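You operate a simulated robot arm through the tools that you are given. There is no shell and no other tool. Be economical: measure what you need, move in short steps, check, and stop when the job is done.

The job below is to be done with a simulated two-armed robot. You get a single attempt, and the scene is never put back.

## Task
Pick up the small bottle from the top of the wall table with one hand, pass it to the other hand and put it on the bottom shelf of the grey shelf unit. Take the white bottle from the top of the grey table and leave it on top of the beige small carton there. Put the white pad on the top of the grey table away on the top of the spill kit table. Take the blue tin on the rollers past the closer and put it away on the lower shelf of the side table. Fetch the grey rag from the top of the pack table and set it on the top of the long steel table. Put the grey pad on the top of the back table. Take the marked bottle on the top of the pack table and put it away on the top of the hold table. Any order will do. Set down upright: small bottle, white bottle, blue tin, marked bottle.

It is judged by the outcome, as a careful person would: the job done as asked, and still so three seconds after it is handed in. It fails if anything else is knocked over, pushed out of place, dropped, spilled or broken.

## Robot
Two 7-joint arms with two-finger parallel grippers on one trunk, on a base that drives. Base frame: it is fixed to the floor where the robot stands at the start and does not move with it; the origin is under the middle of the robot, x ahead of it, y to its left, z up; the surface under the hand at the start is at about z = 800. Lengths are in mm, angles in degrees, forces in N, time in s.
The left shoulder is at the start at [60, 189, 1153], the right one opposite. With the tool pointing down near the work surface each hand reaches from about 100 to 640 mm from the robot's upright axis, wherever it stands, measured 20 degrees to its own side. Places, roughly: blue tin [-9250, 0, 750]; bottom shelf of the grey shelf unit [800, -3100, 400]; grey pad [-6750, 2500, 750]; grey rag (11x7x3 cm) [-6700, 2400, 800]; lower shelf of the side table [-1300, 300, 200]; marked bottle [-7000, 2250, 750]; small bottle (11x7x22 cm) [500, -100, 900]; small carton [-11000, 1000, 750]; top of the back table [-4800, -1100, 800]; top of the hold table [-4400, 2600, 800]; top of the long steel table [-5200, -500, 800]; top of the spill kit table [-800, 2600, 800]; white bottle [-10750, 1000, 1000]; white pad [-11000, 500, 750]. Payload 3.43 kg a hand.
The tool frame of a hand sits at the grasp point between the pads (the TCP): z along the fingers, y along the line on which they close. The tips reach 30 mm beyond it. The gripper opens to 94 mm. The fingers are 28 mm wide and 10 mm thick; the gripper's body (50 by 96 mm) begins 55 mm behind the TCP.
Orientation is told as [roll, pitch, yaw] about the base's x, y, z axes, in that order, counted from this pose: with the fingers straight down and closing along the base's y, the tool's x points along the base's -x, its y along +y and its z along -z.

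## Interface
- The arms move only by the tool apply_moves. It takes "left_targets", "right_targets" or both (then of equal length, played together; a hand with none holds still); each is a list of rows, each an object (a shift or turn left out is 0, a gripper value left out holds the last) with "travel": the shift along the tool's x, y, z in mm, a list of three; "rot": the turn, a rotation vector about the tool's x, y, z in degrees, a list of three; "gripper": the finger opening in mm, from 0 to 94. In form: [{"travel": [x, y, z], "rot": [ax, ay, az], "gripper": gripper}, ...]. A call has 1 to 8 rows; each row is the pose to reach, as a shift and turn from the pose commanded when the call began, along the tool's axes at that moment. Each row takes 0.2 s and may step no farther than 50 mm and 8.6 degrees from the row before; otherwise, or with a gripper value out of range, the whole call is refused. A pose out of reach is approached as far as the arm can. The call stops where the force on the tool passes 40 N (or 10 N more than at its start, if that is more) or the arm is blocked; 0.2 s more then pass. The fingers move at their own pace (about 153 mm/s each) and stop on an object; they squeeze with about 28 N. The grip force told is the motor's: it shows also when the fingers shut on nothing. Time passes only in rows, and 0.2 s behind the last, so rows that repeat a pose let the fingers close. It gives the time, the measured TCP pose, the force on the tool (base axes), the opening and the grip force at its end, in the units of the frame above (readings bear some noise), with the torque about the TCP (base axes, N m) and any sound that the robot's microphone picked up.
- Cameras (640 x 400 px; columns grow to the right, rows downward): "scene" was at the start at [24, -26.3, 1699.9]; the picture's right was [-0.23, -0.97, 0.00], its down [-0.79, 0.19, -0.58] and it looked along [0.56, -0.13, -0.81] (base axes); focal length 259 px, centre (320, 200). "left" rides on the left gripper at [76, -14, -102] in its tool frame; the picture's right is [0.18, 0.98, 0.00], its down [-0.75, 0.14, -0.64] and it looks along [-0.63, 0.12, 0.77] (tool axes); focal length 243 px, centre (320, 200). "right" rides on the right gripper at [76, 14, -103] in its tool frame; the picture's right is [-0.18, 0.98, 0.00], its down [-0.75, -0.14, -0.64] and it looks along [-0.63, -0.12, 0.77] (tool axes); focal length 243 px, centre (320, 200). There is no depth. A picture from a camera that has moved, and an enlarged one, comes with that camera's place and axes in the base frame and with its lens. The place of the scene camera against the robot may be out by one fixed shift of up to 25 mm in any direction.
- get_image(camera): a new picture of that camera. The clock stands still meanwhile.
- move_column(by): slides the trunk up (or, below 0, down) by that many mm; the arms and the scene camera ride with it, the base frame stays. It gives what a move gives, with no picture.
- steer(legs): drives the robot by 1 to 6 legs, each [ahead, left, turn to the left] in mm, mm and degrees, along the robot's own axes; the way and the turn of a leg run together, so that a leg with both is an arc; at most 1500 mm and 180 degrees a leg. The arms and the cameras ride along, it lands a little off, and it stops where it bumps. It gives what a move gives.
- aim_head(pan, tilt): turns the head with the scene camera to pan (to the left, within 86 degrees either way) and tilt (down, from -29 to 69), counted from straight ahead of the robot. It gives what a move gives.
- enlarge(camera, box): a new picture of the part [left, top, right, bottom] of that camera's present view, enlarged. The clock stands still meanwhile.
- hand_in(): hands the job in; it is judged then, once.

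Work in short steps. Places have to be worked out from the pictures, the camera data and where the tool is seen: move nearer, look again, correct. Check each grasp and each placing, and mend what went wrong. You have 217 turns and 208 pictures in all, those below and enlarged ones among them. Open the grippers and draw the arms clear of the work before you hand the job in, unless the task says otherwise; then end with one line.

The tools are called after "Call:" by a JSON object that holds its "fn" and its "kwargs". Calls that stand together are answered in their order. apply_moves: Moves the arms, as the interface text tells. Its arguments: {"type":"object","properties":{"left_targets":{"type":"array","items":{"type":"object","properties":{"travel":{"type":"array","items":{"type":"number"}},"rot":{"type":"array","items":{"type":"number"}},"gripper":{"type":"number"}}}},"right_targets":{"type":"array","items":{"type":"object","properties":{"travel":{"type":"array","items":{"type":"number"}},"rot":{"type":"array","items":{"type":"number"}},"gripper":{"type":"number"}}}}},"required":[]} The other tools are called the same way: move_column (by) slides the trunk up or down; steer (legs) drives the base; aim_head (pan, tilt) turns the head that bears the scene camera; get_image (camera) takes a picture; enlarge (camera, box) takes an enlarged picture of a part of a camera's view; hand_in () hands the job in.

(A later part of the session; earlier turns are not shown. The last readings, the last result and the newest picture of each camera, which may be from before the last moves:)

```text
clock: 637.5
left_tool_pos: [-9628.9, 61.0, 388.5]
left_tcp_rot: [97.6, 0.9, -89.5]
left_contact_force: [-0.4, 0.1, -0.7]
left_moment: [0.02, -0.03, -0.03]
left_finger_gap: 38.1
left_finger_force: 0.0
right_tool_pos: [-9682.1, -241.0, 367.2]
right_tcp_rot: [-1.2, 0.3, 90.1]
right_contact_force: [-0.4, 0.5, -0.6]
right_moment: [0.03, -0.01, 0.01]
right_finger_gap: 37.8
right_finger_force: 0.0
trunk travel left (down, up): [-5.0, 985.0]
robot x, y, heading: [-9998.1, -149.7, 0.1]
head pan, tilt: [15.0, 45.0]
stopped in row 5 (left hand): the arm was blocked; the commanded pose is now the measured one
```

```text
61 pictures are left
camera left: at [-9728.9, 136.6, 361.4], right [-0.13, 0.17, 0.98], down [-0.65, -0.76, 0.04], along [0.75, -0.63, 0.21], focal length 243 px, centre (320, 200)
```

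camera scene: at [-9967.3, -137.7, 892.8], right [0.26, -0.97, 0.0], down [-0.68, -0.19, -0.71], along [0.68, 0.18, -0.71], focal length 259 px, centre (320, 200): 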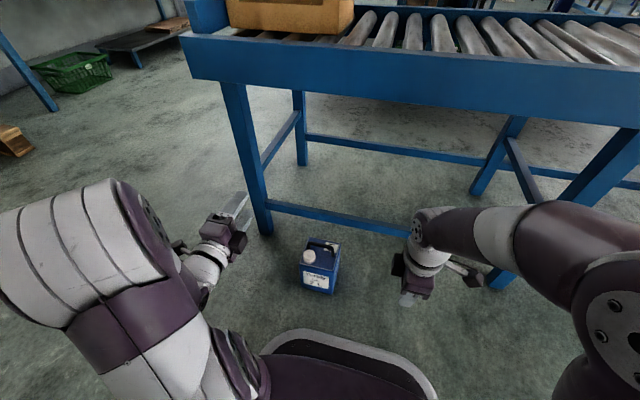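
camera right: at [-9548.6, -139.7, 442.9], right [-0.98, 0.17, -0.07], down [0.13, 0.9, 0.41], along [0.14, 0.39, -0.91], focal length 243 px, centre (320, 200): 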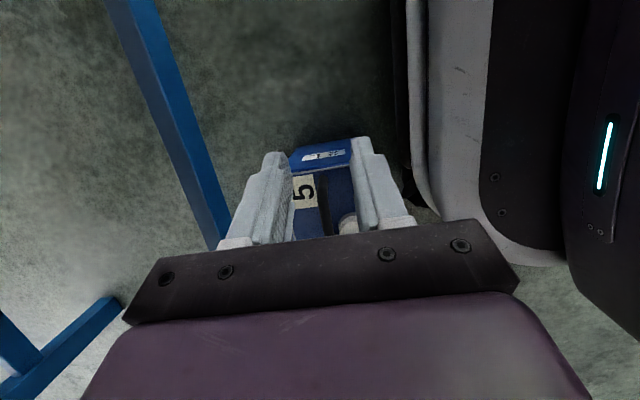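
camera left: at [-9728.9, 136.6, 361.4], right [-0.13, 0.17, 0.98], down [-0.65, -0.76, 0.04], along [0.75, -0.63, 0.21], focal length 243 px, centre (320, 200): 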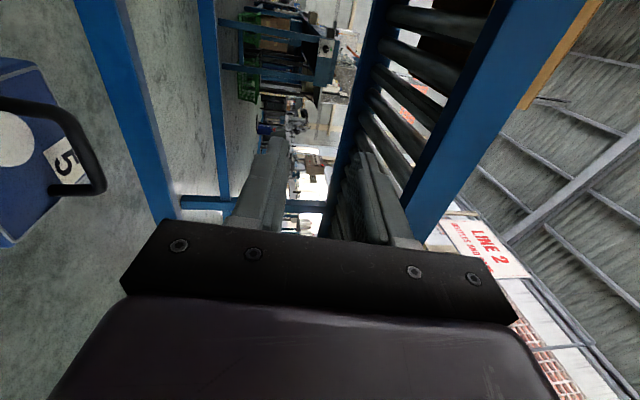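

The arm was blocked, probably against the robot's own base at this low trunk height. I'll raise the trunk 250 mm and retry with the arm reaching down more.

Call:
{"fn": "move_column", "kwargs": {"by": 250}}

Call:
{"fn": "get_image", "kwargs": {"camera": "scene"}}

```text
clock: 640.1
left_tool_pos: [-9630.0, 61.5, 638.7]
left_tcp_rot: [97.5, 0.9, -89.5]
left_contact_force: [0.3, -0.2, -0.1]
left_moment: [0.0, 0.01, 0.02]
left_finger_gap: 37.9
left_finger_force: 0.0
right_tool_pos: [-9682.0, -240.3, 615.6]
right_tcp_rot: [-1.2, 0.3, 90.2]
right_contact_force: [0.1, 0.7, 0.3]
right_moment: [0.0, -0.05, 0.02]
right_finger_gap: 38.1
right_finger_force: 0.1
trunk travel left (down, up): [-255.0, 735.0]
robot x, y, heading: [-9997.8, -149.7, 0.4]
head pan, tilt: [15.0, 45.0]
```

```text
60 pictures are left
camera scene: at [-9967.2, -137.6, 1142.8], right [0.26, -0.97, 0.0], down [-0.68, -0.19, -0.71], along [0.68, 0.19, -0.71], focal length 259 px, centre (320, 200)
```

scene: 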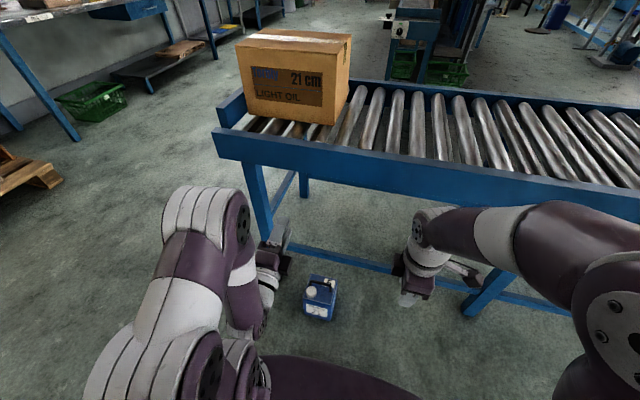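

The wrist sits below the hand in this pose, so more trunk height helps. I'll lower the hand with the arm towards the bar level, staying behind the tin.

Call:
{"fn": "apply_moves", "kwargs": {"left_targets": [{"travel": [-9, -41, -9]}, {"travel": [-18, -83, -18]}, {"travel": [-26, -124, -28]}, {"travel": [-35, -165, -37]}, {"travel": [-44, -207, -46]}, {"travel": [-53, -248, -55]}, {"travel": [-61, -290, -65]}, {"travel": [-70, -331, -74]}]}}

Call:
{"fn": "get_image", "kwargs": {"camera": "left"}}

Call:
{"fn": "get_image", "kwargs": {"camera": "scene"}}

```text
clock: 641.8
left_tool_pos: [-9614.1, -32.5, 390.6]
left_tcp_rot: [105.0, -3.1, -90.8]
left_contact_force: [-0.8, 0.7, 0.0]
left_moment: [0.0, 0.03, -0.02]
left_finger_gap: 38.2
left_finger_force: 0.0
left hand out of reach, approached as far as the arm can: row 3, 4, 5, 6, 7
right_tool_pos: [-9682.1, -240.0, 615.8]
right_tcp_rot: [-1.2, 0.4, 90.1]
right_contact_force: [-0.3, 0.2, -0.2]
right_moment: [-0.04, -0.02, 0.01]
right_finger_gap: 38.1
right_finger_force: 0.1
trunk travel left (down, up): [-255.0, 735.0]
robot x, y, heading: [-10000.7, -147.8, 0.1]
head pan, tilt: [15.0, 45.0]
stopped in row 8 (left hand): the arm was blocked; the commanded pose is now the measured one
```

```text
59 pictures are left
camera left: at [-9707.3, 42.2, 344.8], right [-0.25, 0.24, 0.94], down [-0.67, -0.75, 0.01], along [0.7, -0.62, 0.35], focal length 243 px, centre (320, 200)
```

left: 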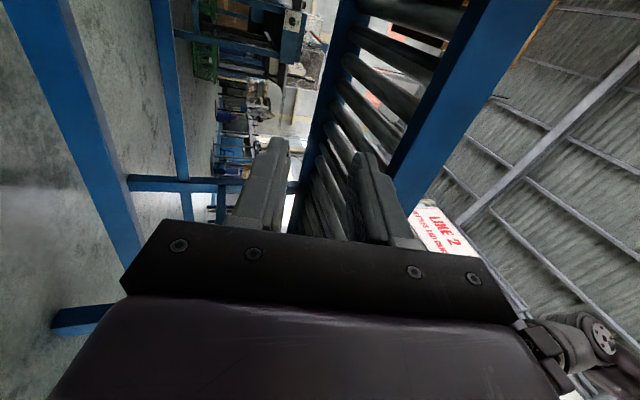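

```text
58 pictures are left
camera scene: at [-9967.2, -137.6, 1142.9], right [0.26, -0.97, 0.0], down [-0.68, -0.19, -0.71], along [0.68, 0.18, -0.71], focal length 259 px, centre (320, 200)
```

scene: 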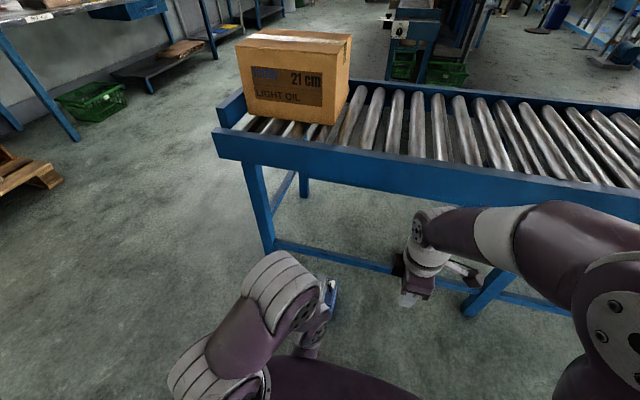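

A horizontal hook isn't reachable at floor level. Instead I'll use a deeper vertical-ish pinch and carry the tin just above the floor, so any slip would be harmless. First I'll unwind the left wrist in free space.

Call:
{"fn": "move_column", "kwargs": {"by": 300}}

Call:
{"fn": "apply_moves", "kwargs": {"left_targets": [{"travel": [20, 15, 0], "rot": [0, 0, -8.5]}, {"travel": [40, 30, 0], "rot": [0, 0, -17]}, {"travel": [60, 45, 0], "rot": [0, 0, -25.5]}, {"travel": [80, 60, 0], "rot": [0, 0, -34]}, {"travel": [100, 75, 0], "rot": [0, 0, -42.5]}, {"travel": [120, 90, 0], "rot": [0, 0, -51]}, {"travel": [140, 100, 0], "rot": [0, 0, -59.5]}, {"travel": [160, 110, 0], "rot": [0, 0, -68]}]}}

Call:
{"fn": "apply_moves", "kwargs": {"left_targets": [{"rot": [0, 0, -8]}, {"rot": [0, 0, -16]}, {"rot": [0, 0, -22]}, {"rot": [0, 0, -22]}]}}

```text
clock: 644.8
left_tool_pos: [-9611.1, -32.8, 690.6]
left_tcp_rot: [105.3, -3.4, -90.7]
left_contact_force: [0.6, 0.3, -0.8]
left_moment: [-0.01, -0.06, 0.04]
left_finger_gap: 37.9
left_finger_force: 0.0
right_tool_pos: [-9681.4, -240.7, 916.0]
right_tcp_rot: [-1.3, 0.3, 90.3]
right_contact_force: [-0.4, 0.6, 0.2]
right_moment: [0.01, 0.01, -0.01]
right_finger_gap: 38.2
right_finger_force: 0.0
trunk travel left (down, up): [-555.0, 435.0]
robot x, y, heading: [-9996.6, -149.0, 0.3]
head pan, tilt: [15.0, 45.0]
```

```text
clock: 646.6
left_tool_pos: [-9639.1, 146.5, 785.4]
left_tcp_rot: [129.3, -66.5, -127.0]
left_contact_force: [-0.7, 0.3, 0.3]
left_moment: [0.0, 0.0, -0.04]
left_finger_gap: 38.0
left_finger_force: 0.0
left hand out of reach, approached as far as the arm can: row 1, 2, 3, 4, 5, 6, 7, 8
right_tool_pos: [-9681.0, -240.6, 916.1]
right_tcp_rot: [-1.4, 0.3, 90.3]
right_contact_force: [-1.2, 0.0, 0.2]
right_moment: [0.01, -0.01, 0.01]
right_finger_gap: 37.8
right_finger_force: 0.0
trunk travel left (down, up): [-555.0, 435.0]
robot x, y, heading: [-10000.6, -147.1, -0.0]
head pan, tilt: [15.0, 45.0]
```

```text
clock: 647.6
left_tool_pos: [-9637.4, 148.4, 786.0]
left_tcp_rot: [-167.5, -74.9, 167.1]
left_contact_force: [-0.9, -0.4, -0.7]
left_moment: [-0.03, 0.02, 0.0]
left_finger_gap: 37.9
left_finger_force: 0.0
right_tool_pos: [-9682.7, -240.4, 916.3]
right_tcp_rot: [-1.3, 0.3, 90.1]
right_contact_force: [-0.6, -0.6, 0.5]
right_moment: [0.03, -0.01, -0.03]
right_finger_gap: 38.0
right_finger_force: 0.1
trunk travel left (down, up): [-555.0, 435.0]
robot x, y, heading: [-9999.8, -148.8, 0.1]
head pan, tilt: [15.0, 45.0]
```

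Now I'll bring the tilt down from about 105° to about 25°.

Call:
{"fn": "apply_moves", "kwargs": {"left_targets": [{"rot": [0, 8.5, 0]}, {"rot": [0, 17, 0]}, {"rot": [0, 25.5, 0]}, {"rot": [0, 34, 0]}, {"rot": [0, 42.5, 0]}, {"rot": [0, 51, 0]}, {"rot": [0, 59.5, 0]}, {"rot": [0, 68, 0]}]}}

Call:
{"fn": "apply_moves", "kwargs": {"left_targets": [{"rot": [0, 8, 0]}, {"rot": [0, 12, 0]}, {"rot": [0, 12, 0]}]}}

```text
clock: 649.4
left_tool_pos: [-9637.4, 147.3, 786.3]
left_tcp_rot: [-4.0, -36.7, 1.8]
left_contact_force: [0.3, -0.2, 0.4]
left_moment: [-0.01, 0.01, -0.01]
left_finger_gap: 37.9
left_finger_force: 0.0
right_tool_pos: [-9682.0, -240.2, 915.0]
right_tcp_rot: [-1.3, 0.3, 90.2]
right_contact_force: [0.7, 0.2, -0.5]
right_moment: [0.02, 0.04, 0.02]
right_finger_gap: 37.9
right_finger_force: 0.0
trunk travel left (down, up): [-555.0, 435.0]
robot x, y, heading: [-9997.6, -150.6, 0.1]
head pan, tilt: [15.0, 45.0]
```

```text
clock: 650.2
left_tool_pos: [-9637.6, 146.9, 785.9]
left_tcp_rot: [-3.5, -24.8, 0.8]
left_contact_force: [0.2, -0.4, -0.5]
left_moment: [-0.02, 0.01, -0.01]
left_finger_gap: 38.1
left_finger_force: 0.0
right_tool_pos: [-9682.2, -240.9, 916.2]
right_tcp_rot: [-1.4, 0.3, 90.2]
right_contact_force: [0.3, 0.6, -0.4]
right_moment: [0.03, 0.02, 0.03]
right_finger_gap: 38.1
right_finger_force: 0.1
trunk travel left (down, up): [-555.0, 435.0]
robot x, y, heading: [-9997.1, -145.0, 0.1]
head pan, tilt: [15.0, 45.0]
```

The left hand is back to a normal pose. I'll make it vertical and yaw it -90 so it closes across the bar, and lower the trunk to work at floor level.

Call:
{"fn": "apply_moves", "kwargs": {"left_targets": [{"rot": [-1, 8.3, 0]}, {"rot": [-2, 16.6, 0]}, {"rot": [-3, 24.8, 0]}, {"rot": [-3, 24.8, 0]}]}}

Call:
{"fn": "apply_moves", "kwargs": {"left_targets": [{"rot": [0, 0, 8.5]}, {"rot": [0, 0, 17]}, {"rot": [0, 0, 25.5]}, {"rot": [0, 0, 34]}, {"rot": [0, 0, 42.5]}, {"rot": [0, 0, 51]}, {"rot": [0, 0, 59.5]}, {"rot": [0, 0, 68], "gripper": 45}]}}

Call:
{"fn": "apply_moves", "kwargs": {"left_targets": [{"rot": [0, 0, 8]}, {"rot": [0, 0, 16]}, {"rot": [0, 0, 22]}, {"rot": [0, 0, 22]}]}}

Call:
{"fn": "move_column", "kwargs": {"by": -340}}

```text
clock: 651.2
left_tool_pos: [-9651.4, 142.6, 762.6]
left_tcp_rot: [-1.1, -3.5, 0.0]
left_contact_force: [0.0, 0.3, 0.5]
left_moment: [0.01, 0.03, -0.01]
left_finger_gap: 38.0
left_finger_force: 0.1
left hand out of reach, approached as far as the arm can: row 2, 3, 4
right_tool_pos: [-9681.7, -241.5, 917.9]
right_tcp_rot: [-1.3, 0.3, 90.3]
right_contact_force: [-0.2, -0.8, 0.4]
right_moment: [0.0, -0.02, 0.04]
right_finger_gap: 38.0
right_finger_force: 0.0
trunk travel left (down, up): [-555.0, 435.0]
robot x, y, heading: [-9995.9, -147.9, 0.1]
head pan, tilt: [15.0, 45.0]
```

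```text
clock: 653.0
left_tool_pos: [-9649.8, 143.3, 763.0]
left_tcp_rot: [2.8, -2.4, -68.2]
left_contact_force: [-0.2, 0.0, 1.0]
left_moment: [-0.04, 0.0, 0.03]
left_finger_gap: 45.1
left_finger_force: 0.1
right_tool_pos: [-9682.0, -239.0, 916.1]
right_tcp_rot: [-1.4, 0.3, 90.2]
right_contact_force: [0.3, -0.1, 0.1]
right_moment: [-0.03, 0.01, -0.01]
right_finger_gap: 38.1
right_finger_force: 0.0
trunk travel left (down, up): [-555.0, 435.0]
robot x, y, heading: [-10000.5, -147.6, 0.2]
head pan, tilt: [15.0, 45.0]
```

```text
clock: 654.0
left_tool_pos: [-9650.7, 143.9, 763.0]
left_tcp_rot: [3.5, -1.3, -90.0]
left_contact_force: [-0.8, 0.1, -0.6]
left_moment: [0.01, 0.02, -0.01]
left_finger_gap: 44.9
left_finger_force: 0.1
right_tool_pos: [-9682.1, -239.3, 917.2]
right_tcp_rot: [-1.3, 0.4, 90.3]
right_contact_force: [0.5, -0.3, -0.2]
right_moment: [-0.01, 0.02, 0.0]
right_finger_gap: 37.8
right_finger_force: 0.1
trunk travel left (down, up): [-555.0, 435.0]
robot x, y, heading: [-9998.5, -151.5, 0.3]
head pan, tilt: [15.0, 45.0]
```

```text
clock: 657.4
left_tool_pos: [-9650.4, 142.0, 422.4]
left_tcp_rot: [3.4, -1.3, -90.0]
left_contact_force: [-0.2, 0.6, 0.4]
left_moment: [0.0, 0.02, 0.01]
left_finger_gap: 45.0
left_finger_force: 0.1
right_tool_pos: [-9681.3, -240.5, 575.4]
right_tcp_rot: [-1.3, 0.3, 90.3]
right_contact_force: [0.7, 0.2, -0.5]
right_moment: [0.05, 0.0, -0.02]
right_finger_gap: 38.1
right_finger_force: 0.0
trunk travel left (down, up): [-215.0, 775.0]
robot x, y, heading: [-9998.4, -149.2, 0.2]
head pan, tilt: [15.0, 45.0]
```

I'll correct the small tilt and move the hand above the handle.

Call:
{"fn": "apply_moves", "kwargs": {"left_targets": [{"travel": [-28, 28, 0], "rot": [1, 0.5, 0]}, {"travel": [-56, 56, 0], "rot": [2, 1, 0]}, {"travel": [-84, 84, 0], "rot": [3.4, 1.3, 0]}, {"travel": [-112, 112, 0], "rot": [3.4, 1.3, 0]}, {"travel": [-143, 139, 20], "rot": [3.4, 1.3, 0]}]}}

Call:
{"fn": "get_image", "kwargs": {"camera": "left"}}

```text
clock: 658.6
left_tool_pos: [-9617.0, 47.8, 374.6]
left_tcp_rot: [4.4, 2.5, -89.9]
left_contact_force: [-0.9, 0.2, 0.8]
left_moment: [0.01, 0.02, -0.02]
left_finger_gap: 45.1
left_finger_force: 0.1
left hand out of reach, approached as far as the arm can: row 1, 2, 3, 4, 5
right_tool_pos: [-9682.8, -240.4, 576.9]
right_tcp_rot: [-1.3, 0.3, 90.2]
right_contact_force: [0.0, 0.1, 0.0]
right_moment: [0.01, 0.01, 0.06]
right_finger_gap: 38.0
right_finger_force: 0.2
trunk travel left (down, up): [-215.0, 775.0]
robot x, y, heading: [-9998.9, -147.7, 0.1]
head pan, tilt: [15.0, 45.0]
```

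```text
57 pictures are left
camera left: at [-9637.6, 119.3, 477.3], right [0.98, 0.18, 0.08], down [0.09, -0.78, 0.62], along [0.18, -0.6, -0.78], focal length 243 px, centre (320, 200)
```

left: 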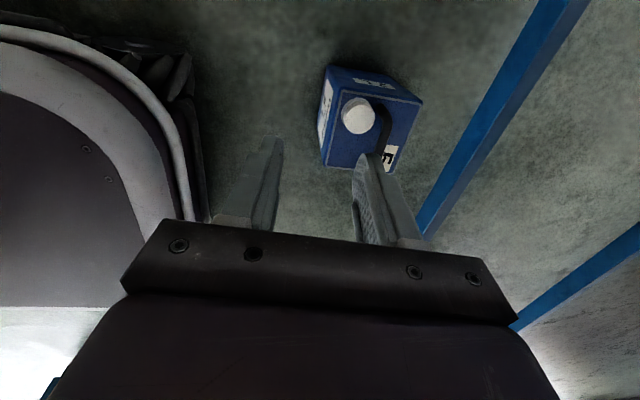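

The left arm is stuck in an awkward posture, but the right hand is already vertical at yaw 90, closing along x. I'll use it instead: strafe left and bring it above the handle.

Call:
{"fn": "steer", "kwargs": {"legs": [[0, 270, 0]]}}

Call:
{"fn": "apply_moves", "kwargs": {"right_targets": [{"travel": [8, -43, 30], "rot": [0.4, 0, 0], "gripper": 38}, {"travel": [16, -86, 60], "rot": [0.8, 0, 0]}, {"travel": [24, -129, 95], "rot": [1.3, 0, 0]}, {"travel": [32, -150, 135], "rot": [1.3, 0, 0]}, {"travel": [36, -160, 175], "rot": [1.3, 0, 0]}]}}

Call:
{"fn": "get_image", "kwargs": {"camera": "right"}}

```text
clock: 660.5
left_tool_pos: [-9615.0, 316.8, 373.9]
left_tcp_rot: [4.2, 2.4, -89.9]
left_contact_force: [-0.1, 0.6, 0.0]
left_moment: [-0.01, -0.03, 0.0]
left_finger_gap: 45.0
left_finger_force: 0.0
right_tool_pos: [-9681.7, 29.7, 576.5]
right_tcp_rot: [-1.3, 0.3, 90.1]
right_contact_force: [-0.4, -0.4, -0.4]
right_moment: [0.02, 0.01, 0.01]
right_finger_gap: 38.0
right_finger_force: 0.1
trunk travel left (down, up): [-215.0, 775.0]
robot x, y, heading: [-10000.6, 120.3, -0.1]
head pan, tilt: [15.0, 45.0]
```

```text
refused: row 1 steps farther than a row can; nothing moved
```

```text
56 pictures are left
camera right: at [-9699.0, -45.7, 678.5], right [-0.98, 0.18, -0.02], down [0.13, 0.76, 0.64], along [0.13, 0.63, -0.77], focal length 243 px, centre (320, 200)
```

right: 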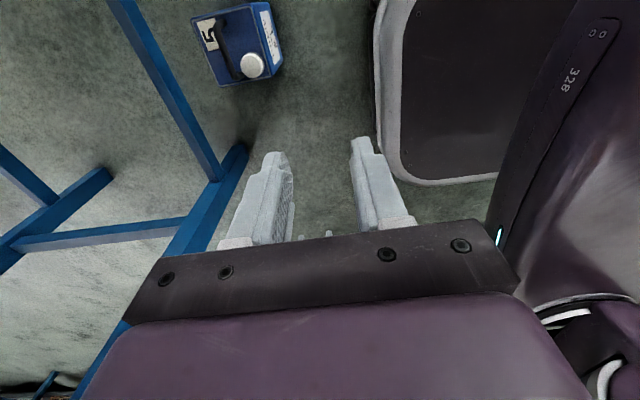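

Rows were slightly too long; I'll resend them shorter.

Call:
{"fn": "apply_moves", "kwargs": {"right_targets": [{"travel": [6, -30, 30], "rot": [0.4, 0, 0], "gripper": 38}, {"travel": [12, -60, 60], "rot": [0.8, 0, 0]}, {"travel": [18, -90, 90], "rot": [1.3, 0, 0]}, {"travel": [24, -120, 120], "rot": [1.3, 0, 0]}, {"travel": [30, -145, 150], "rot": [1.3, 0, 0]}, {"travel": [36, -158, 180], "rot": [1.3, 0, 0]}]}}

Call:
{"fn": "get_image", "kwargs": {"camera": "right"}}

```text
clock: 661.9
left_tool_pos: [-9616.0, 317.7, 373.0]
left_tcp_rot: [4.3, 2.4, -89.9]
left_contact_force: [-0.1, 0.2, 0.0]
left_moment: [0.01, -0.01, 0.02]
left_finger_gap: 44.9
left_finger_force: 0.1
right_tool_pos: [-9519.8, -6.9, 400.7]
right_tcp_rot: [-2.7, 0.4, 90.2]
right_contact_force: [-0.4, -0.4, 0.5]
right_moment: [0.03, 0.01, -0.01]
right_finger_gap: 38.1
right_finger_force: 0.1
trunk travel left (down, up): [-215.0, 775.0]
robot x, y, heading: [-9999.1, 123.2, 0.5]
head pan, tilt: [15.0, 45.0]
```

```text
55 pictures are left
camera right: at [-9539.2, -81.8, 501.7], right [-0.98, 0.18, -0.04], down [0.11, 0.76, 0.64], along [0.15, 0.63, -0.76], focal length 243 px, centre (320, 200)
```

right: 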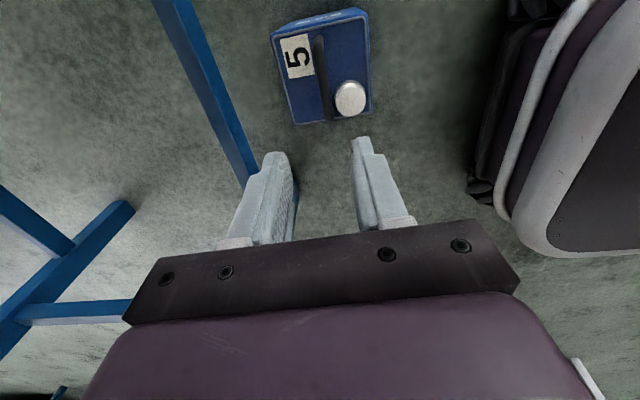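

The bar centre is at about (-9516,-10). I'll straighten the hand and descend so the bar lies deep between the fingers.

Call:
{"fn": "apply_moves", "kwargs": {"right_targets": [{"travel": [2, -1, 40], "rot": [-1, 0, 0]}, {"travel": [4, -2, 80], "rot": [-2, 0, 0]}, {"travel": [6, -3, 120], "rot": [-2.7, 0, 0]}, {"travel": [7, -4, 160], "rot": [-2.7, 0, 0]}]}}

Call:
{"fn": "get_image", "kwargs": {"camera": "right"}}

```text
clock: 662.9
left_tool_pos: [-9616.1, 318.0, 374.4]
left_tcp_rot: [4.2, 2.4, -90.0]
left_contact_force: [0.5, 0.0, 0.3]
left_moment: [0.02, 0.03, 0.01]
left_finger_gap: 45.0
left_finger_force: 0.1
right_tool_pos: [-9509.6, -15.7, 239.7]
right_tcp_rot: [0.1, 0.3, 90.2]
right_contact_force: [-0.1, -0.1, 1.1]
right_moment: [-0.02, -0.01, -0.01]
right_finger_gap: 37.8
right_finger_force: 0.1
trunk travel left (down, up): [-215.0, 775.0]
robot x, y, heading: [-9996.1, 118.2, 0.2]
head pan, tilt: [15.0, 45.0]
```

```text
54 pictures are left
camera right: at [-9523.1, -90.5, 342.7], right [-0.98, 0.18, 0.0], down [0.14, 0.76, 0.64], along [0.12, 0.63, -0.77], focal length 243 px, centre (320, 200)
```

right: 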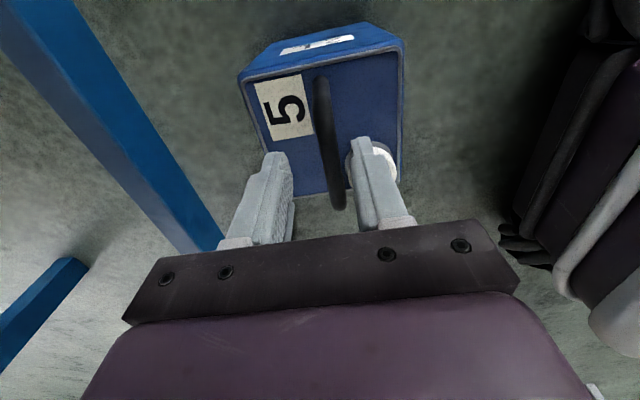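

The near finger would land on the cap, so I'll grip about 8 mm further to -y with a narrower opening, then descend and close.

Call:
{"fn": "apply_moves", "kwargs": {"right_targets": [{"travel": [8.5, 6.5, 0], "gripper": 30}, {"travel": [8.5, 6.5, 10]}, {"travel": [8.5, 6.5, 20]}, {"travel": [8.5, 6.5, 28]}, {"travel": [8.5, 6.5, 35]}]}}

Call:
{"fn": "apply_moves", "kwargs": {"right_targets": [{"gripper": 15}, {"gripper": 3}, {"gripper": 3}]}}

Call:
{"fn": "get_image", "kwargs": {"camera": "right"}}

```text
clock: 664.1
left_tool_pos: [-9618.1, 317.2, 373.6]
left_tcp_rot: [4.3, 2.4, -89.9]
left_contact_force: [0.2, 0.0, 1.0]
left_moment: [0.02, -0.01, -0.04]
left_finger_gap: 45.0
left_finger_force: 0.0
right_tool_pos: [-9516.2, -24.3, 205.8]
right_tcp_rot: [0.1, 0.3, 90.1]
right_contact_force: [-0.5, -0.4, 0.1]
right_moment: [0.04, 0.02, -0.02]
right_finger_gap: 29.9
right_finger_force: 0.0
trunk travel left (down, up): [-215.0, 775.0]
robot x, y, heading: [-10002.5, 120.9, 0.3]
head pan, tilt: [15.0, 45.0]
```

```text
clock: 664.9
left_tool_pos: [-9616.7, 317.0, 373.7]
left_tcp_rot: [4.4, 2.4, -89.9]
left_contact_force: [-0.2, -0.8, 0.3]
left_moment: [-0.01, 0.03, 0.03]
left_finger_gap: 44.8
left_finger_force: 0.0
right_tool_pos: [-9515.8, -23.4, 205.6]
right_tcp_rot: [0.1, 0.4, 90.0]
right_contact_force: [3.5, -0.4, -0.1]
right_moment: [-0.09, -0.07, 0.13]
right_finger_gap: 16.8
right_finger_force: 27.9
trunk travel left (down, up): [-215.0, 775.0]
robot x, y, heading: [-9995.8, 116.5, 0.3]
head pan, tilt: [15.0, 45.0]
```

```text
53 pictures are left
camera right: at [-9529.5, -99.0, 308.3], right [-0.98, 0.18, 0.0], down [0.14, 0.76, 0.64], along [0.12, 0.63, -0.77], focal length 243 px, centre (320, 200)
```

right: 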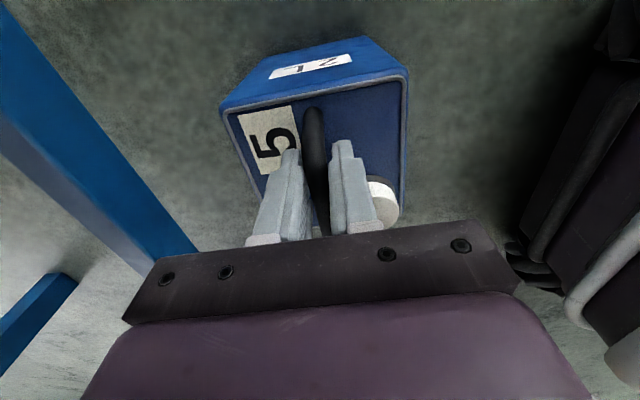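

Gripped deep (16.8 mm). I'll lift just 25 mm and check.

Call:
{"fn": "apply_moves", "kwargs": {"right_targets": [{"travel": [0, 0, -6]}, {"travel": [0, 0, -12]}, {"travel": [0, 0, -18]}, {"travel": [0, 0, -25]}, {"travel": [0, 0, -25]}]}}

Call:
{"fn": "get_image", "kwargs": {"camera": "right"}}

```text
clock: 666.1
left_tool_pos: [-9616.4, 318.0, 372.9]
left_tcp_rot: [4.1, 2.4, -89.9]
left_contact_force: [0.7, 0.6, -1.1]
left_moment: [0.02, -0.02, 0.01]
left_finger_gap: 45.0
left_finger_force: 0.1
right_tool_pos: [-9516.5, -24.2, 228.7]
right_tcp_rot: [0.3, 0.4, 90.1]
right_contact_force: [0.0, -0.2, -19.8]
right_moment: [-0.3, -0.01, 0.0]
right_finger_gap: 12.4
right_finger_force: 28.1
trunk travel left (down, up): [-215.0, 775.0]
robot x, y, heading: [-9997.4, 122.6, -0.1]
head pan, tilt: [15.0, 45.0]
```

```text
52 pictures are left
camera right: at [-9529.6, -98.5, 331.6], right [-0.98, 0.18, 0.0], down [0.14, 0.76, 0.64], along [0.11, 0.63, -0.77], focal length 243 px, centre (320, 200)
```

right: 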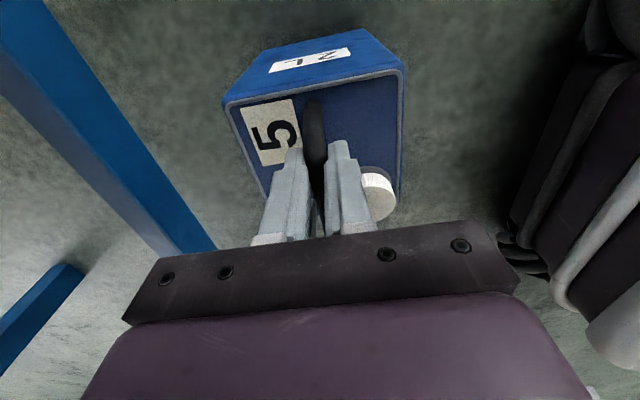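

The tin rose about 15 mm for 23 mm of hand travel, so the bar slid a little. I'll hold still for 1.5 s and check whether it creeps.

Call:
{"fn": "apply_moves", "kwargs": {"right_targets": [{"travel": [0, 0, 0]}, {"travel": [0, 0, 0]}, {"travel": [0, 0, 0]}, {"travel": [0, 0, 0]}, {"travel": [0, 0, 0]}, {"travel": [0, 0, 0]}, {"travel": [0, 0, 0]}, {"travel": [0, 0, 0]}]}}

Call:
{"fn": "get_image", "kwargs": {"camera": "right"}}

```text
clock: 667.9
left_tool_pos: [-9615.7, 317.7, 372.5]
left_tcp_rot: [4.1, 2.5, -89.9]
left_contact_force: [-1.0, -0.4, 0.0]
left_moment: [0.02, -0.02, -0.01]
left_finger_gap: 44.8
left_finger_force: 0.0
right_tool_pos: [-9515.2, -23.8, 229.6]
right_tcp_rot: [0.3, 0.3, 90.1]
right_contact_force: [1.0, -0.3, -18.8]
right_moment: [-0.27, -0.02, -0.01]
right_finger_gap: 12.4
right_finger_force: 28.1
trunk travel left (down, up): [-215.0, 775.0]
robot x, y, heading: [-10001.0, 123.4, 0.2]
head pan, tilt: [15.0, 45.0]
```

```text
51 pictures are left
camera right: at [-9529.5, -98.6, 331.6], right [-0.98, 0.18, 0.0], down [0.14, 0.76, 0.64], along [0.11, 0.63, -0.77], focal length 243 px, centre (320, 200)
```

right: 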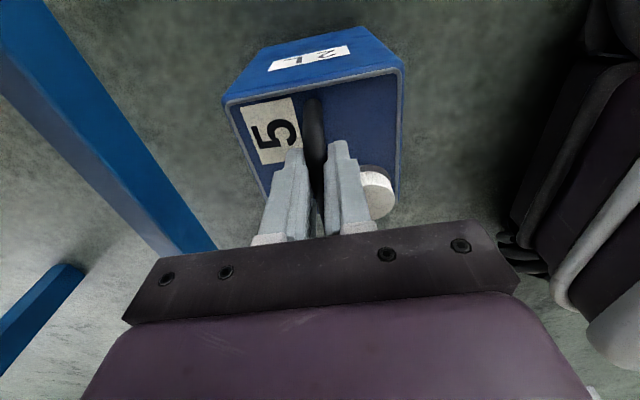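

It holds steadily. I'll test with a short strafe, carrying the tin just above the floor.

Call:
{"fn": "steer", "kwargs": {"legs": [[0, 300, 0]]}}

Call:
{"fn": "get_image", "kwargs": {"camera": "right"}}

```text
clock: 669.9
left_tool_pos: [-9616.8, 618.9, 373.3]
left_tcp_rot: [4.1, 2.5, -89.9]
left_contact_force: [-0.8, 0.2, 0.4]
left_moment: [-0.02, -0.02, 0.0]
left_finger_gap: 45.1
left_finger_force: 0.0
right_tool_pos: [-9516.0, 277.0, 228.1]
right_tcp_rot: [0.4, 0.1, 90.1]
right_contact_force: [-1.0, 0.1, -18.6]
right_moment: [-0.23, 0.03, 0.0]
right_finger_gap: 12.1
right_finger_force: 27.8
trunk travel left (down, up): [-215.0, 775.0]
robot x, y, heading: [-9999.5, 420.1, -0.1]
head pan, tilt: [15.0, 45.0]
```

```text
50 pictures are left
camera right: at [-9529.9, 202.4, 331.6], right [-0.98, 0.18, 0.0], down [0.14, 0.76, 0.64], along [0.11, 0.63, -0.77], focal length 243 px, centre (320, 200)
```

right: 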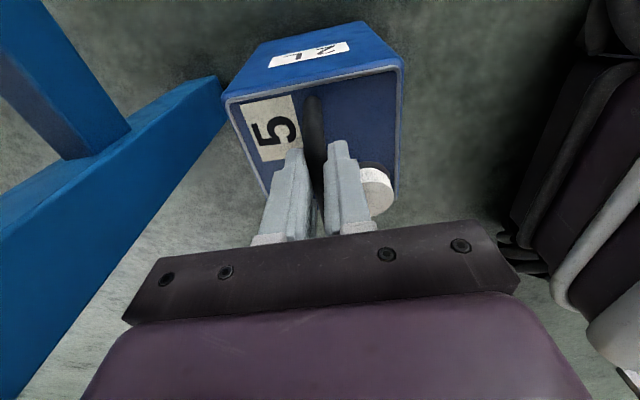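

Still held. I'll continue: on to the aisle and east in moderate legs, checking force and gap each time.

Call:
{"fn": "steer", "kwargs": {"legs": [[0, 700, 0], [700, 0, 0]]}}

Call:
{"fn": "get_image", "kwargs": {"camera": "right"}}

```text
clock: 677.2
left_tool_pos: [-8927.1, 1323.2, 373.0]
left_tcp_rot: [4.2, 2.5, -89.5]
left_contact_force: [-0.2, 0.4, -0.2]
left_moment: [0.01, -0.02, 0.02]
left_finger_gap: 45.0
left_finger_force: 0.0
right_tool_pos: [-8825.1, 983.5, 228.5]
right_tcp_rot: [0.3, 0.3, 90.4]
right_contact_force: [-0.4, -0.4, -19.7]
right_moment: [-0.26, -0.02, -0.02]
right_finger_gap: 12.3
right_finger_force: 28.1
trunk travel left (down, up): [-215.0, 775.0]
robot x, y, heading: [-9307.6, 1127.7, 0.4]
head pan, tilt: [15.0, 45.0]
```

```text
49 pictures are left
camera right: at [-8838.4, 907.4, 331.4], right [-0.98, 0.18, 0.0], down [0.14, 0.76, 0.64], along [0.11, 0.63, -0.77], focal length 243 px, centre (320, 200)
```

right: 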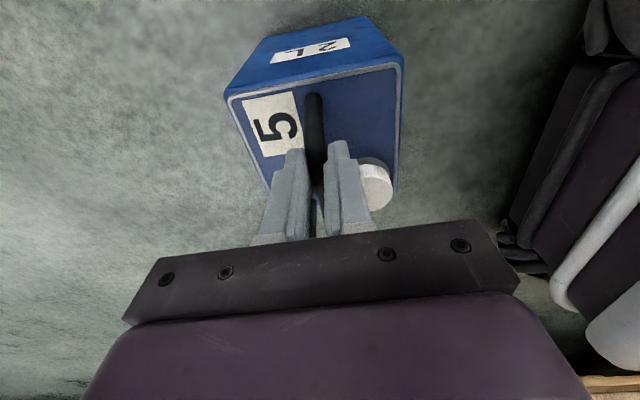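

Call:
{"fn": "steer", "kwargs": {"legs": [[1400, 0, -0.4], [1400, 0, 0]]}}

Call:
{"fn": "get_image", "kwargs": {"camera": "right"}}

```text
clock: 690.8
left_tool_pos: [-6114.3, 1350.9, 372.8]
left_tcp_rot: [4.3, 2.4, -89.0]
left_contact_force: [0.0, 0.5, -0.1]
left_moment: [0.01, -0.01, 0.0]
left_finger_gap: 45.0
left_finger_force: 0.1
right_tool_pos: [-6009.5, 1012.6, 228.3]
right_tcp_rot: [0.3, 0.2, 91.0]
right_contact_force: [-4.1, -0.2, -12.4]
right_moment: [0.16, 0.07, 0.19]
right_finger_gap: 12.2
right_finger_force: 27.9
trunk travel left (down, up): [-215.0, 775.0]
robot x, y, heading: [-6494.4, 1146.9, 1.1]
head pan, tilt: [15.0, 45.0]
```

```text
48 pictures are left
camera right: at [-6022.2, 937.3, 331.6], right [-0.99, 0.17, 0.0], down [0.13, 0.76, 0.64], along [0.1, 0.63, -0.77], focal length 243 px, centre (320, 200)
```

right: 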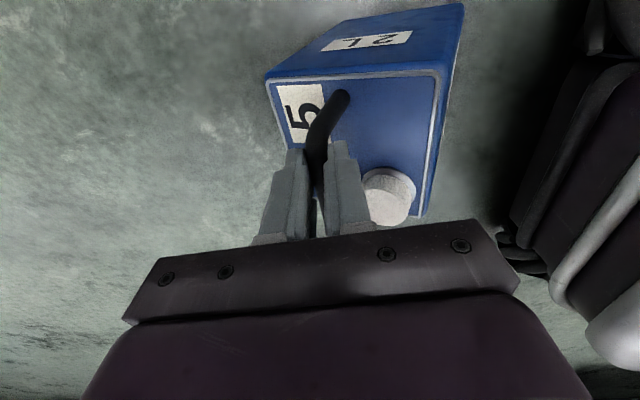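

The tin has slipped and twisted a bit and now touches the floor (harmless at this height). I'll set it down, open, and regrip centred.

Call:
{"fn": "apply_moves", "kwargs": {"right_targets": [{"travel": [0, 0, 4]}, {"travel": [0, 0, 8]}, {"travel": [0, 0, 12]}, {"travel": [0, 0, 16]}]}}

Call:
{"fn": "apply_moves", "kwargs": {"right_targets": [{"gripper": 24}, {"gripper": 44}, {"gripper": 44}, {"travel": [0, 0, -40]}, {"travel": [0, 0, -80]}, {"travel": [0, 0, -120]}]}}

Call:
{"fn": "get_image", "kwargs": {"camera": "right"}}

```text
clock: 691.8
left_tool_pos: [-6117.1, 1352.6, 375.0]
left_tcp_rot: [4.5, 2.4, -89.0]
left_contact_force: [-0.4, -0.5, 0.0]
left_moment: [-0.01, 0.0, 0.0]
left_finger_gap: 45.2
left_finger_force: 0.0
right_tool_pos: [-6006.8, 1012.6, 215.9]
right_tcp_rot: [-0.2, 0.3, 91.0]
right_contact_force: [5.4, -12.9, 32.6]
right_moment: [-0.18, -0.04, 0.26]
right_finger_gap: 12.0
right_finger_force: 28.0
trunk travel left (down, up): [-215.0, 775.0]
robot x, y, heading: [-6490.9, 1147.3, 0.9]
head pan, tilt: [15.0, 45.0]
```

```text
clock: 693.2
left_tool_pos: [-6116.2, 1351.5, 374.0]
left_tcp_rot: [4.3, 2.4, -88.8]
left_contact_force: [0.1, -0.1, -0.6]
left_moment: [-0.02, 0.01, -0.04]
left_finger_gap: 45.2
left_finger_force: 0.2
right_tool_pos: [-6010.6, 1012.1, 332.7]
right_tcp_rot: [0.2, 0.3, 90.9]
right_contact_force: [-0.4, 1.4, 0.6]
right_moment: [-0.03, 0.0, 0.02]
right_finger_gap: 44.2
right_finger_force: 0.0
trunk travel left (down, up): [-215.0, 775.0]
robot x, y, heading: [-6494.9, 1145.3, 1.0]
head pan, tilt: [15.0, 45.0]
```

```text
47 pictures are left
camera right: at [-6022.6, 936.6, 436.8], right [-0.99, 0.17, 0.0], down [0.13, 0.76, 0.64], along [0.1, 0.63, -0.77], focal length 243 px, centre (320, 200)
```

right: 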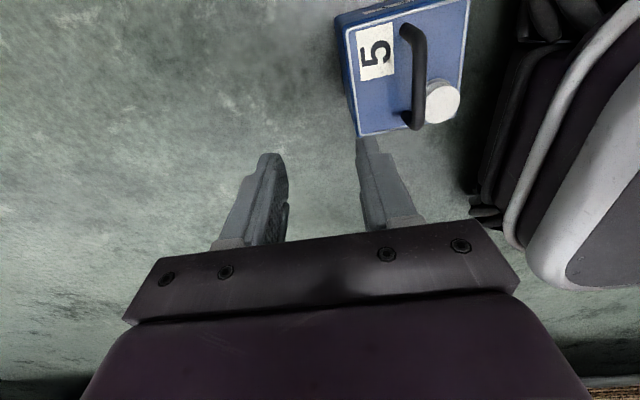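

The tin stands upright; its bar centre is now (-6097,1006), turned about 11°. I'll align the hand with it and check before closing.

Call:
{"fn": "apply_moves", "kwargs": {"right_targets": [{"travel": [2, 30, 0], "rot": [0, 0, -3.5], "gripper": 40}, {"travel": [4, 60, 10], "rot": [0, 0, -7]}, {"travel": [5.5, 86, 30], "rot": [0, 0, -10]}, {"travel": [5.5, 86, 60], "rot": [0, 0, -10]}, {"travel": [5.5, 86, 85], "rot": [0, 0, -10]}]}}

Call:
{"fn": "get_image", "kwargs": {"camera": "right"}}

```text
clock: 694.4
left_tool_pos: [-6114.4, 1351.5, 373.7]
left_tcp_rot: [4.3, 2.4, -89.0]
left_contact_force: [0.7, 0.0, -0.4]
left_moment: [0.02, 0.0, 0.0]
left_finger_gap: 44.6
left_finger_force: 0.1
right_tool_pos: [-6096.6, 1005.3, 249.2]
right_tcp_rot: [0.3, 0.2, 101.1]
right_contact_force: [0.2, 0.5, -0.4]
right_moment: [-0.01, 0.0, -0.01]
right_finger_gap: 39.9
right_finger_force: 0.2
trunk travel left (down, up): [-215.0, 775.0]
robot x, y, heading: [-6495.5, 1148.3, 1.0]
head pan, tilt: [15.0, 45.0]
```

```text
46 pictures are left
camera right: at [-6095.3, 928.5, 351.2], right [-1.0, -0.01, 0.0], down [0.0, 0.77, 0.64], along [-0.01, 0.64, -0.77], focal length 243 px, centre (320, 200)
```

right: 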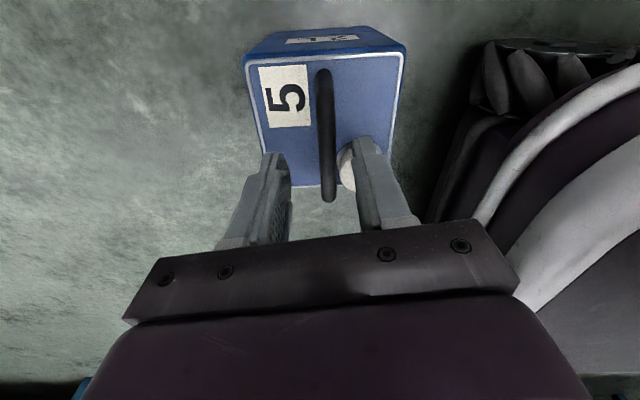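

I'll shift 10 mm off the cap, descend to z≈201, and close.

Call:
{"fn": "apply_moves", "kwargs": {"right_targets": [{"travel": [10, 5, 0], "gripper": 32}, {"travel": [10, 5, 15]}, {"travel": [10, 5, 30]}, {"travel": [10, 5, 42]}, {"travel": [10, 5, 49]}]}}

Call:
{"fn": "apply_moves", "kwargs": {"right_targets": [{"gripper": 15}, {"gripper": 3}, {"gripper": 3}, {"travel": [0, 0, -5]}, {"travel": [0, 0, -10]}, {"travel": [0, 0, -15]}, {"travel": [0, 0, -15]}]}}

Call:
{"fn": "get_image", "kwargs": {"camera": "right"}}

```text
clock: 695.6
left_tool_pos: [-6115.3, 1350.9, 374.8]
left_tcp_rot: [4.3, 2.4, -88.9]
left_contact_force: [0.6, -0.5, 0.3]
left_moment: [0.0, -0.01, -0.04]
left_finger_gap: 45.0
left_finger_force: 0.0
right_tool_pos: [-6098.0, 994.2, 198.8]
right_tcp_rot: [0.3, 0.2, 101.0]
right_contact_force: [0.2, 0.2, -0.8]
right_moment: [-0.01, 0.0, 0.0]
right_finger_gap: 32.1
right_finger_force: 0.2
trunk travel left (down, up): [-215.0, 775.0]
robot x, y, heading: [-6497.4, 1147.4, 1.1]
head pan, tilt: [15.0, 45.0]
```

```text
clock: 697.2
left_tool_pos: [-6115.5, 1353.0, 372.9]
left_tcp_rot: [4.2, 2.5, -88.9]
left_contact_force: [0.3, 0.0, 1.3]
left_moment: [0.01, 0.01, -0.01]
left_finger_gap: 45.1
left_finger_force: 0.1
right_tool_pos: [-6098.3, 995.0, 214.4]
right_tcp_rot: [0.4, 0.2, 101.0]
right_contact_force: [0.4, 0.3, -20.3]
right_moment: [-0.3, -0.09, 0.01]
right_finger_gap: 17.1
right_finger_force: 28.0
trunk travel left (down, up): [-215.0, 775.0]
robot x, y, heading: [-6491.1, 1147.0, 0.8]
head pan, tilt: [15.0, 45.0]
```

```text
45 pictures are left
camera right: at [-6097.4, 918.4, 316.9], right [-1.0, -0.01, 0.01], down [0.0, 0.77, 0.64], along [-0.01, 0.64, -0.77], focal length 243 px, centre (320, 200)
```

right: 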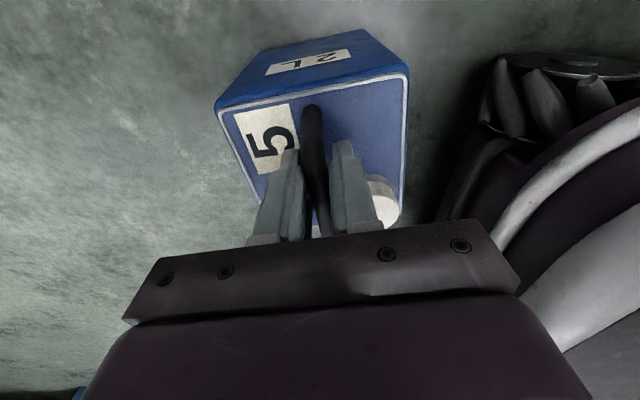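

Now the grip is solid: 17.1 mm, full weight, no slip. I'll continue east.

Call:
{"fn": "steer", "kwargs": {"legs": [[1400, 0, -0.8], [1400, 0, 0]]}}

Call:
{"fn": "get_image", "kwargs": {"camera": "right"}}

```text
clock: 705.2
left_tool_pos: [-4656.8, 1362.9, 373.9]
left_tcp_rot: [4.6, 2.5, -89.8]
left_contact_force: [0.4, 0.0, 0.0]
left_moment: [-0.02, 0.04, 0.01]
left_finger_gap: 44.9
left_finger_force: 0.1
right_tool_pos: [-4639.4, 1006.4, 218.0]
right_tcp_rot: [-0.3, 0.4, 100.3]
right_contact_force: [-5.8, 2.2, 28.1]
right_moment: [0.89, 0.19, -0.03]
right_finger_gap: 12.5
right_finger_force: 28.0
trunk travel left (down, up): [-215.0, 775.0]
robot x, y, heading: [-5039.0, 1166.0, 0.6]
head pan, tilt: [15.0, 45.0]
stopped in leg 2: the force on the tool passed its limit at 44 N (the readings are from after the stop); the commanded pose is now the measured one
```

```text
44 pictures are left
camera right: at [-4640.8, 929.7, 320.6], right [-1.0, 0.01, 0.0], down [0.0, 0.77, 0.64], along [0.01, 0.64, -0.77], focal length 243 px, centre (320, 200)
```

right: 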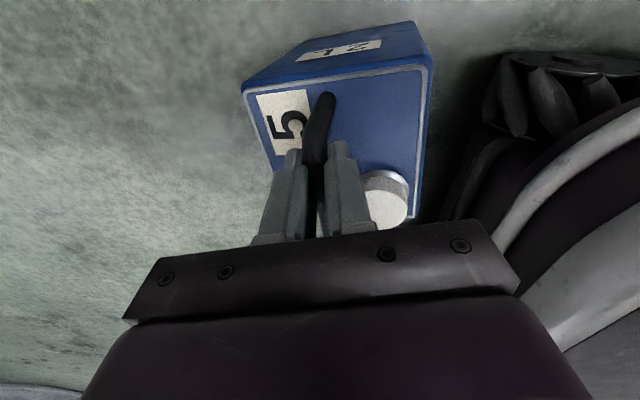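

The fore-aft jolts rock the tin across the fingers and work it loose. I'll regrip and then turn the wrist so the bar lies along the driving direction, where swings don't pry it out.

Call:
{"fn": "apply_moves", "kwargs": {"right_targets": [{"gripper": 24}, {"gripper": 40}, {"gripper": 40}, {"travel": [0, 0, -40]}, {"travel": [0, 0, -80]}, {"travel": [0, 0, -100]}]}}

Call:
{"fn": "get_image", "kwargs": {"camera": "right"}}

```text
clock: 706.6
left_tool_pos: [-4654.8, 1362.0, 374.5]
left_tcp_rot: [4.3, 2.5, -89.8]
left_contact_force: [0.2, 1.0, -0.8]
left_moment: [-0.02, -0.02, 0.02]
left_finger_gap: 45.1
left_finger_force: 0.0
right_tool_pos: [-4638.3, 1004.4, 316.5]
right_tcp_rot: [0.0, 0.2, 100.2]
right_contact_force: [0.4, 0.1, 0.0]
right_moment: [0.0, 0.01, 0.01]
right_finger_gap: 40.2
right_finger_force: 0.1
trunk travel left (down, up): [-215.0, 775.0]
robot x, y, heading: [-5039.0, 1164.2, 0.2]
head pan, tilt: [15.0, 45.0]
```

```text
43 pictures are left
camera right: at [-4640.8, 928.7, 419.5], right [-1.0, 0.01, 0.0], down [0.0, 0.77, 0.64], along [0.01, 0.64, -0.77], focal length 243 px, centre (320, 200)
```

right: 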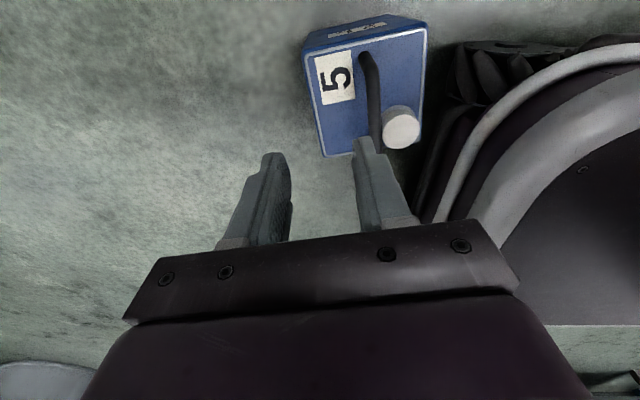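

Standing upright again; bar centre (-4684,1004), about 106°. I'll regrip there.

Call:
{"fn": "apply_moves", "kwargs": {"right_targets": [{"travel": [1, 22, 10], "rot": [0, 0, -3], "gripper": 34}, {"travel": [2.4, 44, 30], "rot": [0, 0, -6]}, {"travel": [2.4, 44, 65], "rot": [0, 0, -6]}, {"travel": [2.4, 44, 95], "rot": [0, 0, -6]}, {"travel": [2.4, 44, 110], "rot": [0, 0, -6]}, {"travel": [2.4, 44, 116], "rot": [0, 0, -6]}]}}

Call:
{"fn": "apply_moves", "kwargs": {"right_targets": [{"gripper": 15}, {"gripper": 3}, {"gripper": 3}, {"travel": [0, 0, -5]}, {"travel": [0, 0, -10]}, {"travel": [0, 0, -15]}, {"travel": [0, 0, -18]}, {"travel": [0, 0, -18]}]}}

Call:
{"fn": "get_image", "kwargs": {"camera": "right"}}

```text
clock: 708.0
left_tool_pos: [-4654.9, 1362.3, 374.0]
left_tcp_rot: [4.3, 2.5, -89.8]
left_contact_force: [0.1, 0.3, 0.1]
left_moment: [0.0, -0.03, 0.01]
left_finger_gap: 45.0
left_finger_force: 0.1
right_tool_pos: [-4682.3, 994.7, 201.7]
right_tcp_rot: [0.0, 0.3, 106.2]
right_contact_force: [-0.8, -1.0, -0.1]
right_moment: [0.01, 0.02, 0.0]
right_finger_gap: 33.9
right_finger_force: 0.0
trunk travel left (down, up): [-215.0, 775.0]
robot x, y, heading: [-5033.8, 1165.9, 0.1]
head pan, tilt: [15.0, 45.0]
```

```text
clock: 709.8
left_tool_pos: [-4655.0, 1362.2, 374.1]
left_tcp_rot: [4.3, 2.6, -89.8]
left_contact_force: [-1.2, -0.3, 0.2]
left_moment: [-0.01, 0.02, 0.01]
left_finger_gap: 45.0
left_finger_force: 0.1
right_tool_pos: [-4683.5, 995.8, 217.4]
right_tcp_rot: [0.2, 0.2, 106.2]
right_contact_force: [0.1, -0.3, -18.9]
right_moment: [-0.32, -0.09, 0.0]
right_finger_gap: 16.9
right_finger_force: 27.8
trunk travel left (down, up): [-215.0, 775.0]
robot x, y, heading: [-5037.6, 1166.9, -0.1]
head pan, tilt: [15.0, 45.0]
```

```text
42 pictures are left
camera right: at [-4675.5, 919.5, 320.6], right [-1.0, -0.1, 0.0], down [-0.07, 0.77, 0.64], along [-0.06, 0.64, -0.77], focal length 243 px, centre (320, 200)
```

right: 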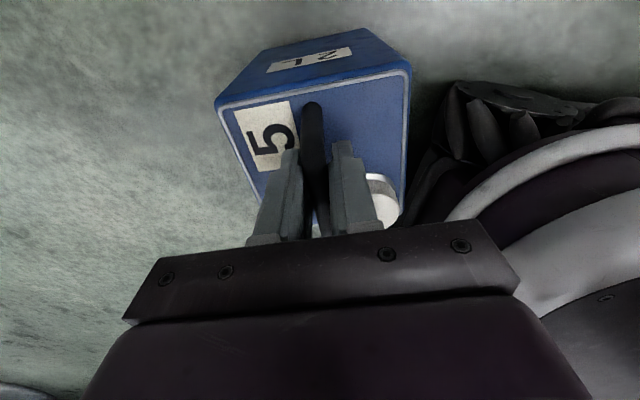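

Solid at 16.9 mm. I'll turn the wrist 90° so the bar points along the driving direction.

Call:
{"fn": "apply_moves", "kwargs": {"right_targets": [{"travel": [0, -10, 0], "rot": [0, 0, 7]}, {"travel": [0, -20, 0], "rot": [0, 0, 14]}, {"travel": [0, -30, 0], "rot": [0, 0, 21]}, {"travel": [0, -40, 0], "rot": [0, 0, 28]}, {"travel": [0, -50, 0], "rot": [0, 0, 35]}, {"travel": [0, -60, 0], "rot": [0, 0, 42]}, {"travel": [0, -70, 0], "rot": [0, 0, 49]}, {"travel": [0, -80, 0], "rot": [0, 0, 56]}]}}

Call:
{"fn": "apply_moves", "kwargs": {"right_targets": [{"rot": [0, 0, 7]}, {"rot": [0, 0, 14]}, {"rot": [0, 0, 21]}, {"rot": [0, 0, 28]}, {"rot": [0, 0, 34]}, {"rot": [0, 0, 34]}]}}

Call:
{"fn": "get_image", "kwargs": {"camera": "right"}}

```text
clock: 711.6
left_tool_pos: [-4654.7, 1362.1, 374.0]
left_tcp_rot: [4.5, 2.4, -89.8]
left_contact_force: [0.2, 0.2, 0.0]
left_moment: [0.0, -0.01, 0.04]
left_finger_gap: 44.8
left_finger_force: 0.0
right_tool_pos: [-4607.8, 1015.9, 221.4]
right_tcp_rot: [-0.3, 0.2, 51.2]
right_contact_force: [-9.9, -3.8, 29.0]
right_moment: [0.34, -0.23, 0.16]
right_finger_gap: 12.2
right_finger_force: 27.9
trunk travel left (down, up): [-215.0, 775.0]
robot x, y, heading: [-5033.1, 1165.4, 0.2]
head pan, tilt: [15.0, 45.0]
stopped in row 8 (right hand): the force on the tool passed its limit at 45 N (the readings are from after the stop); the commanded pose is now the measured one
```

```text
clock: 713.0
left_tool_pos: [-4656.3, 1361.6, 373.5]
left_tcp_rot: [4.4, 2.4, -89.8]
left_contact_force: [0.9, 0.0, -1.0]
left_moment: [0.02, -0.01, -0.02]
left_finger_gap: 45.2
left_finger_force: 0.1
right_tool_pos: [-4608.7, 1017.1, 219.8]
right_tcp_rot: [-0.2, 0.1, 17.0]
right_contact_force: [-14.6, -4.9, 27.8]
right_moment: [-0.32, 0.98, 0.3]
right_finger_gap: 12.1
right_finger_force: 28.2
trunk travel left (down, up): [-215.0, 775.0]
robot x, y, heading: [-5037.4, 1163.5, 0.2]
head pan, tilt: [15.0, 45.0]
```

```text
41 pictures are left
camera right: at [-4686.2, 1009.1, 322.3], right [-0.11, 0.99, -0.01], down [0.76, 0.09, 0.64], along [0.64, 0.07, -0.77], focal length 243 px, centre (320, 200)
```

right: 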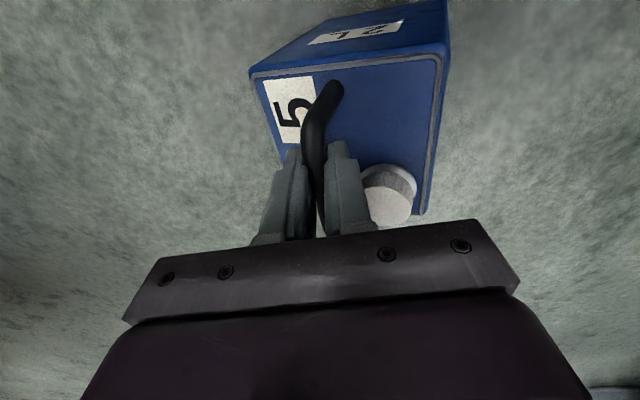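

It slid along the bar because I gripped off its balance point (COM is about 6 mm towards the cap end from the bar's centre). I'll release, look, and grip at the balance point with the tips just above the cap.

Call:
{"fn": "apply_moves", "kwargs": {"right_targets": [{"gripper": 24}, {"gripper": 44}, {"gripper": 44}, {"travel": [0, 0, -40]}, {"travel": [0, 0, -80]}, {"travel": [0, 0, -110]}]}}

Call:
{"fn": "get_image", "kwargs": {"camera": "right"}}

```text
clock: 714.4
left_tool_pos: [-4655.1, 1362.4, 374.0]
left_tcp_rot: [4.3, 2.5, -89.8]
left_contact_force: [1.0, 0.6, -0.7]
left_moment: [0.01, 0.0, 0.0]
left_finger_gap: 45.0
left_finger_force: 0.1
right_tool_pos: [-4608.3, 1017.0, 329.2]
right_tcp_rot: [-0.3, 0.1, 17.2]
right_contact_force: [0.2, -0.1, -0.1]
right_moment: [0.01, 0.0, 0.02]
right_finger_gap: 44.0
right_finger_force: 0.2
trunk travel left (down, up): [-215.0, 775.0]
robot x, y, heading: [-5039.4, 1167.4, 0.3]
head pan, tilt: [15.0, 45.0]
```

```text
40 pictures are left
camera right: at [-4685.4, 1009.8, 431.4], right [-0.11, 0.99, 0.0], down [0.76, 0.09, 0.64], along [0.64, 0.07, -0.77], focal length 243 px, centre (320, 200)
```

right: 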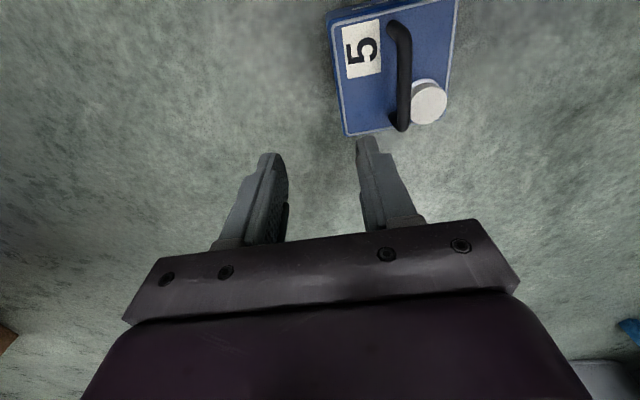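

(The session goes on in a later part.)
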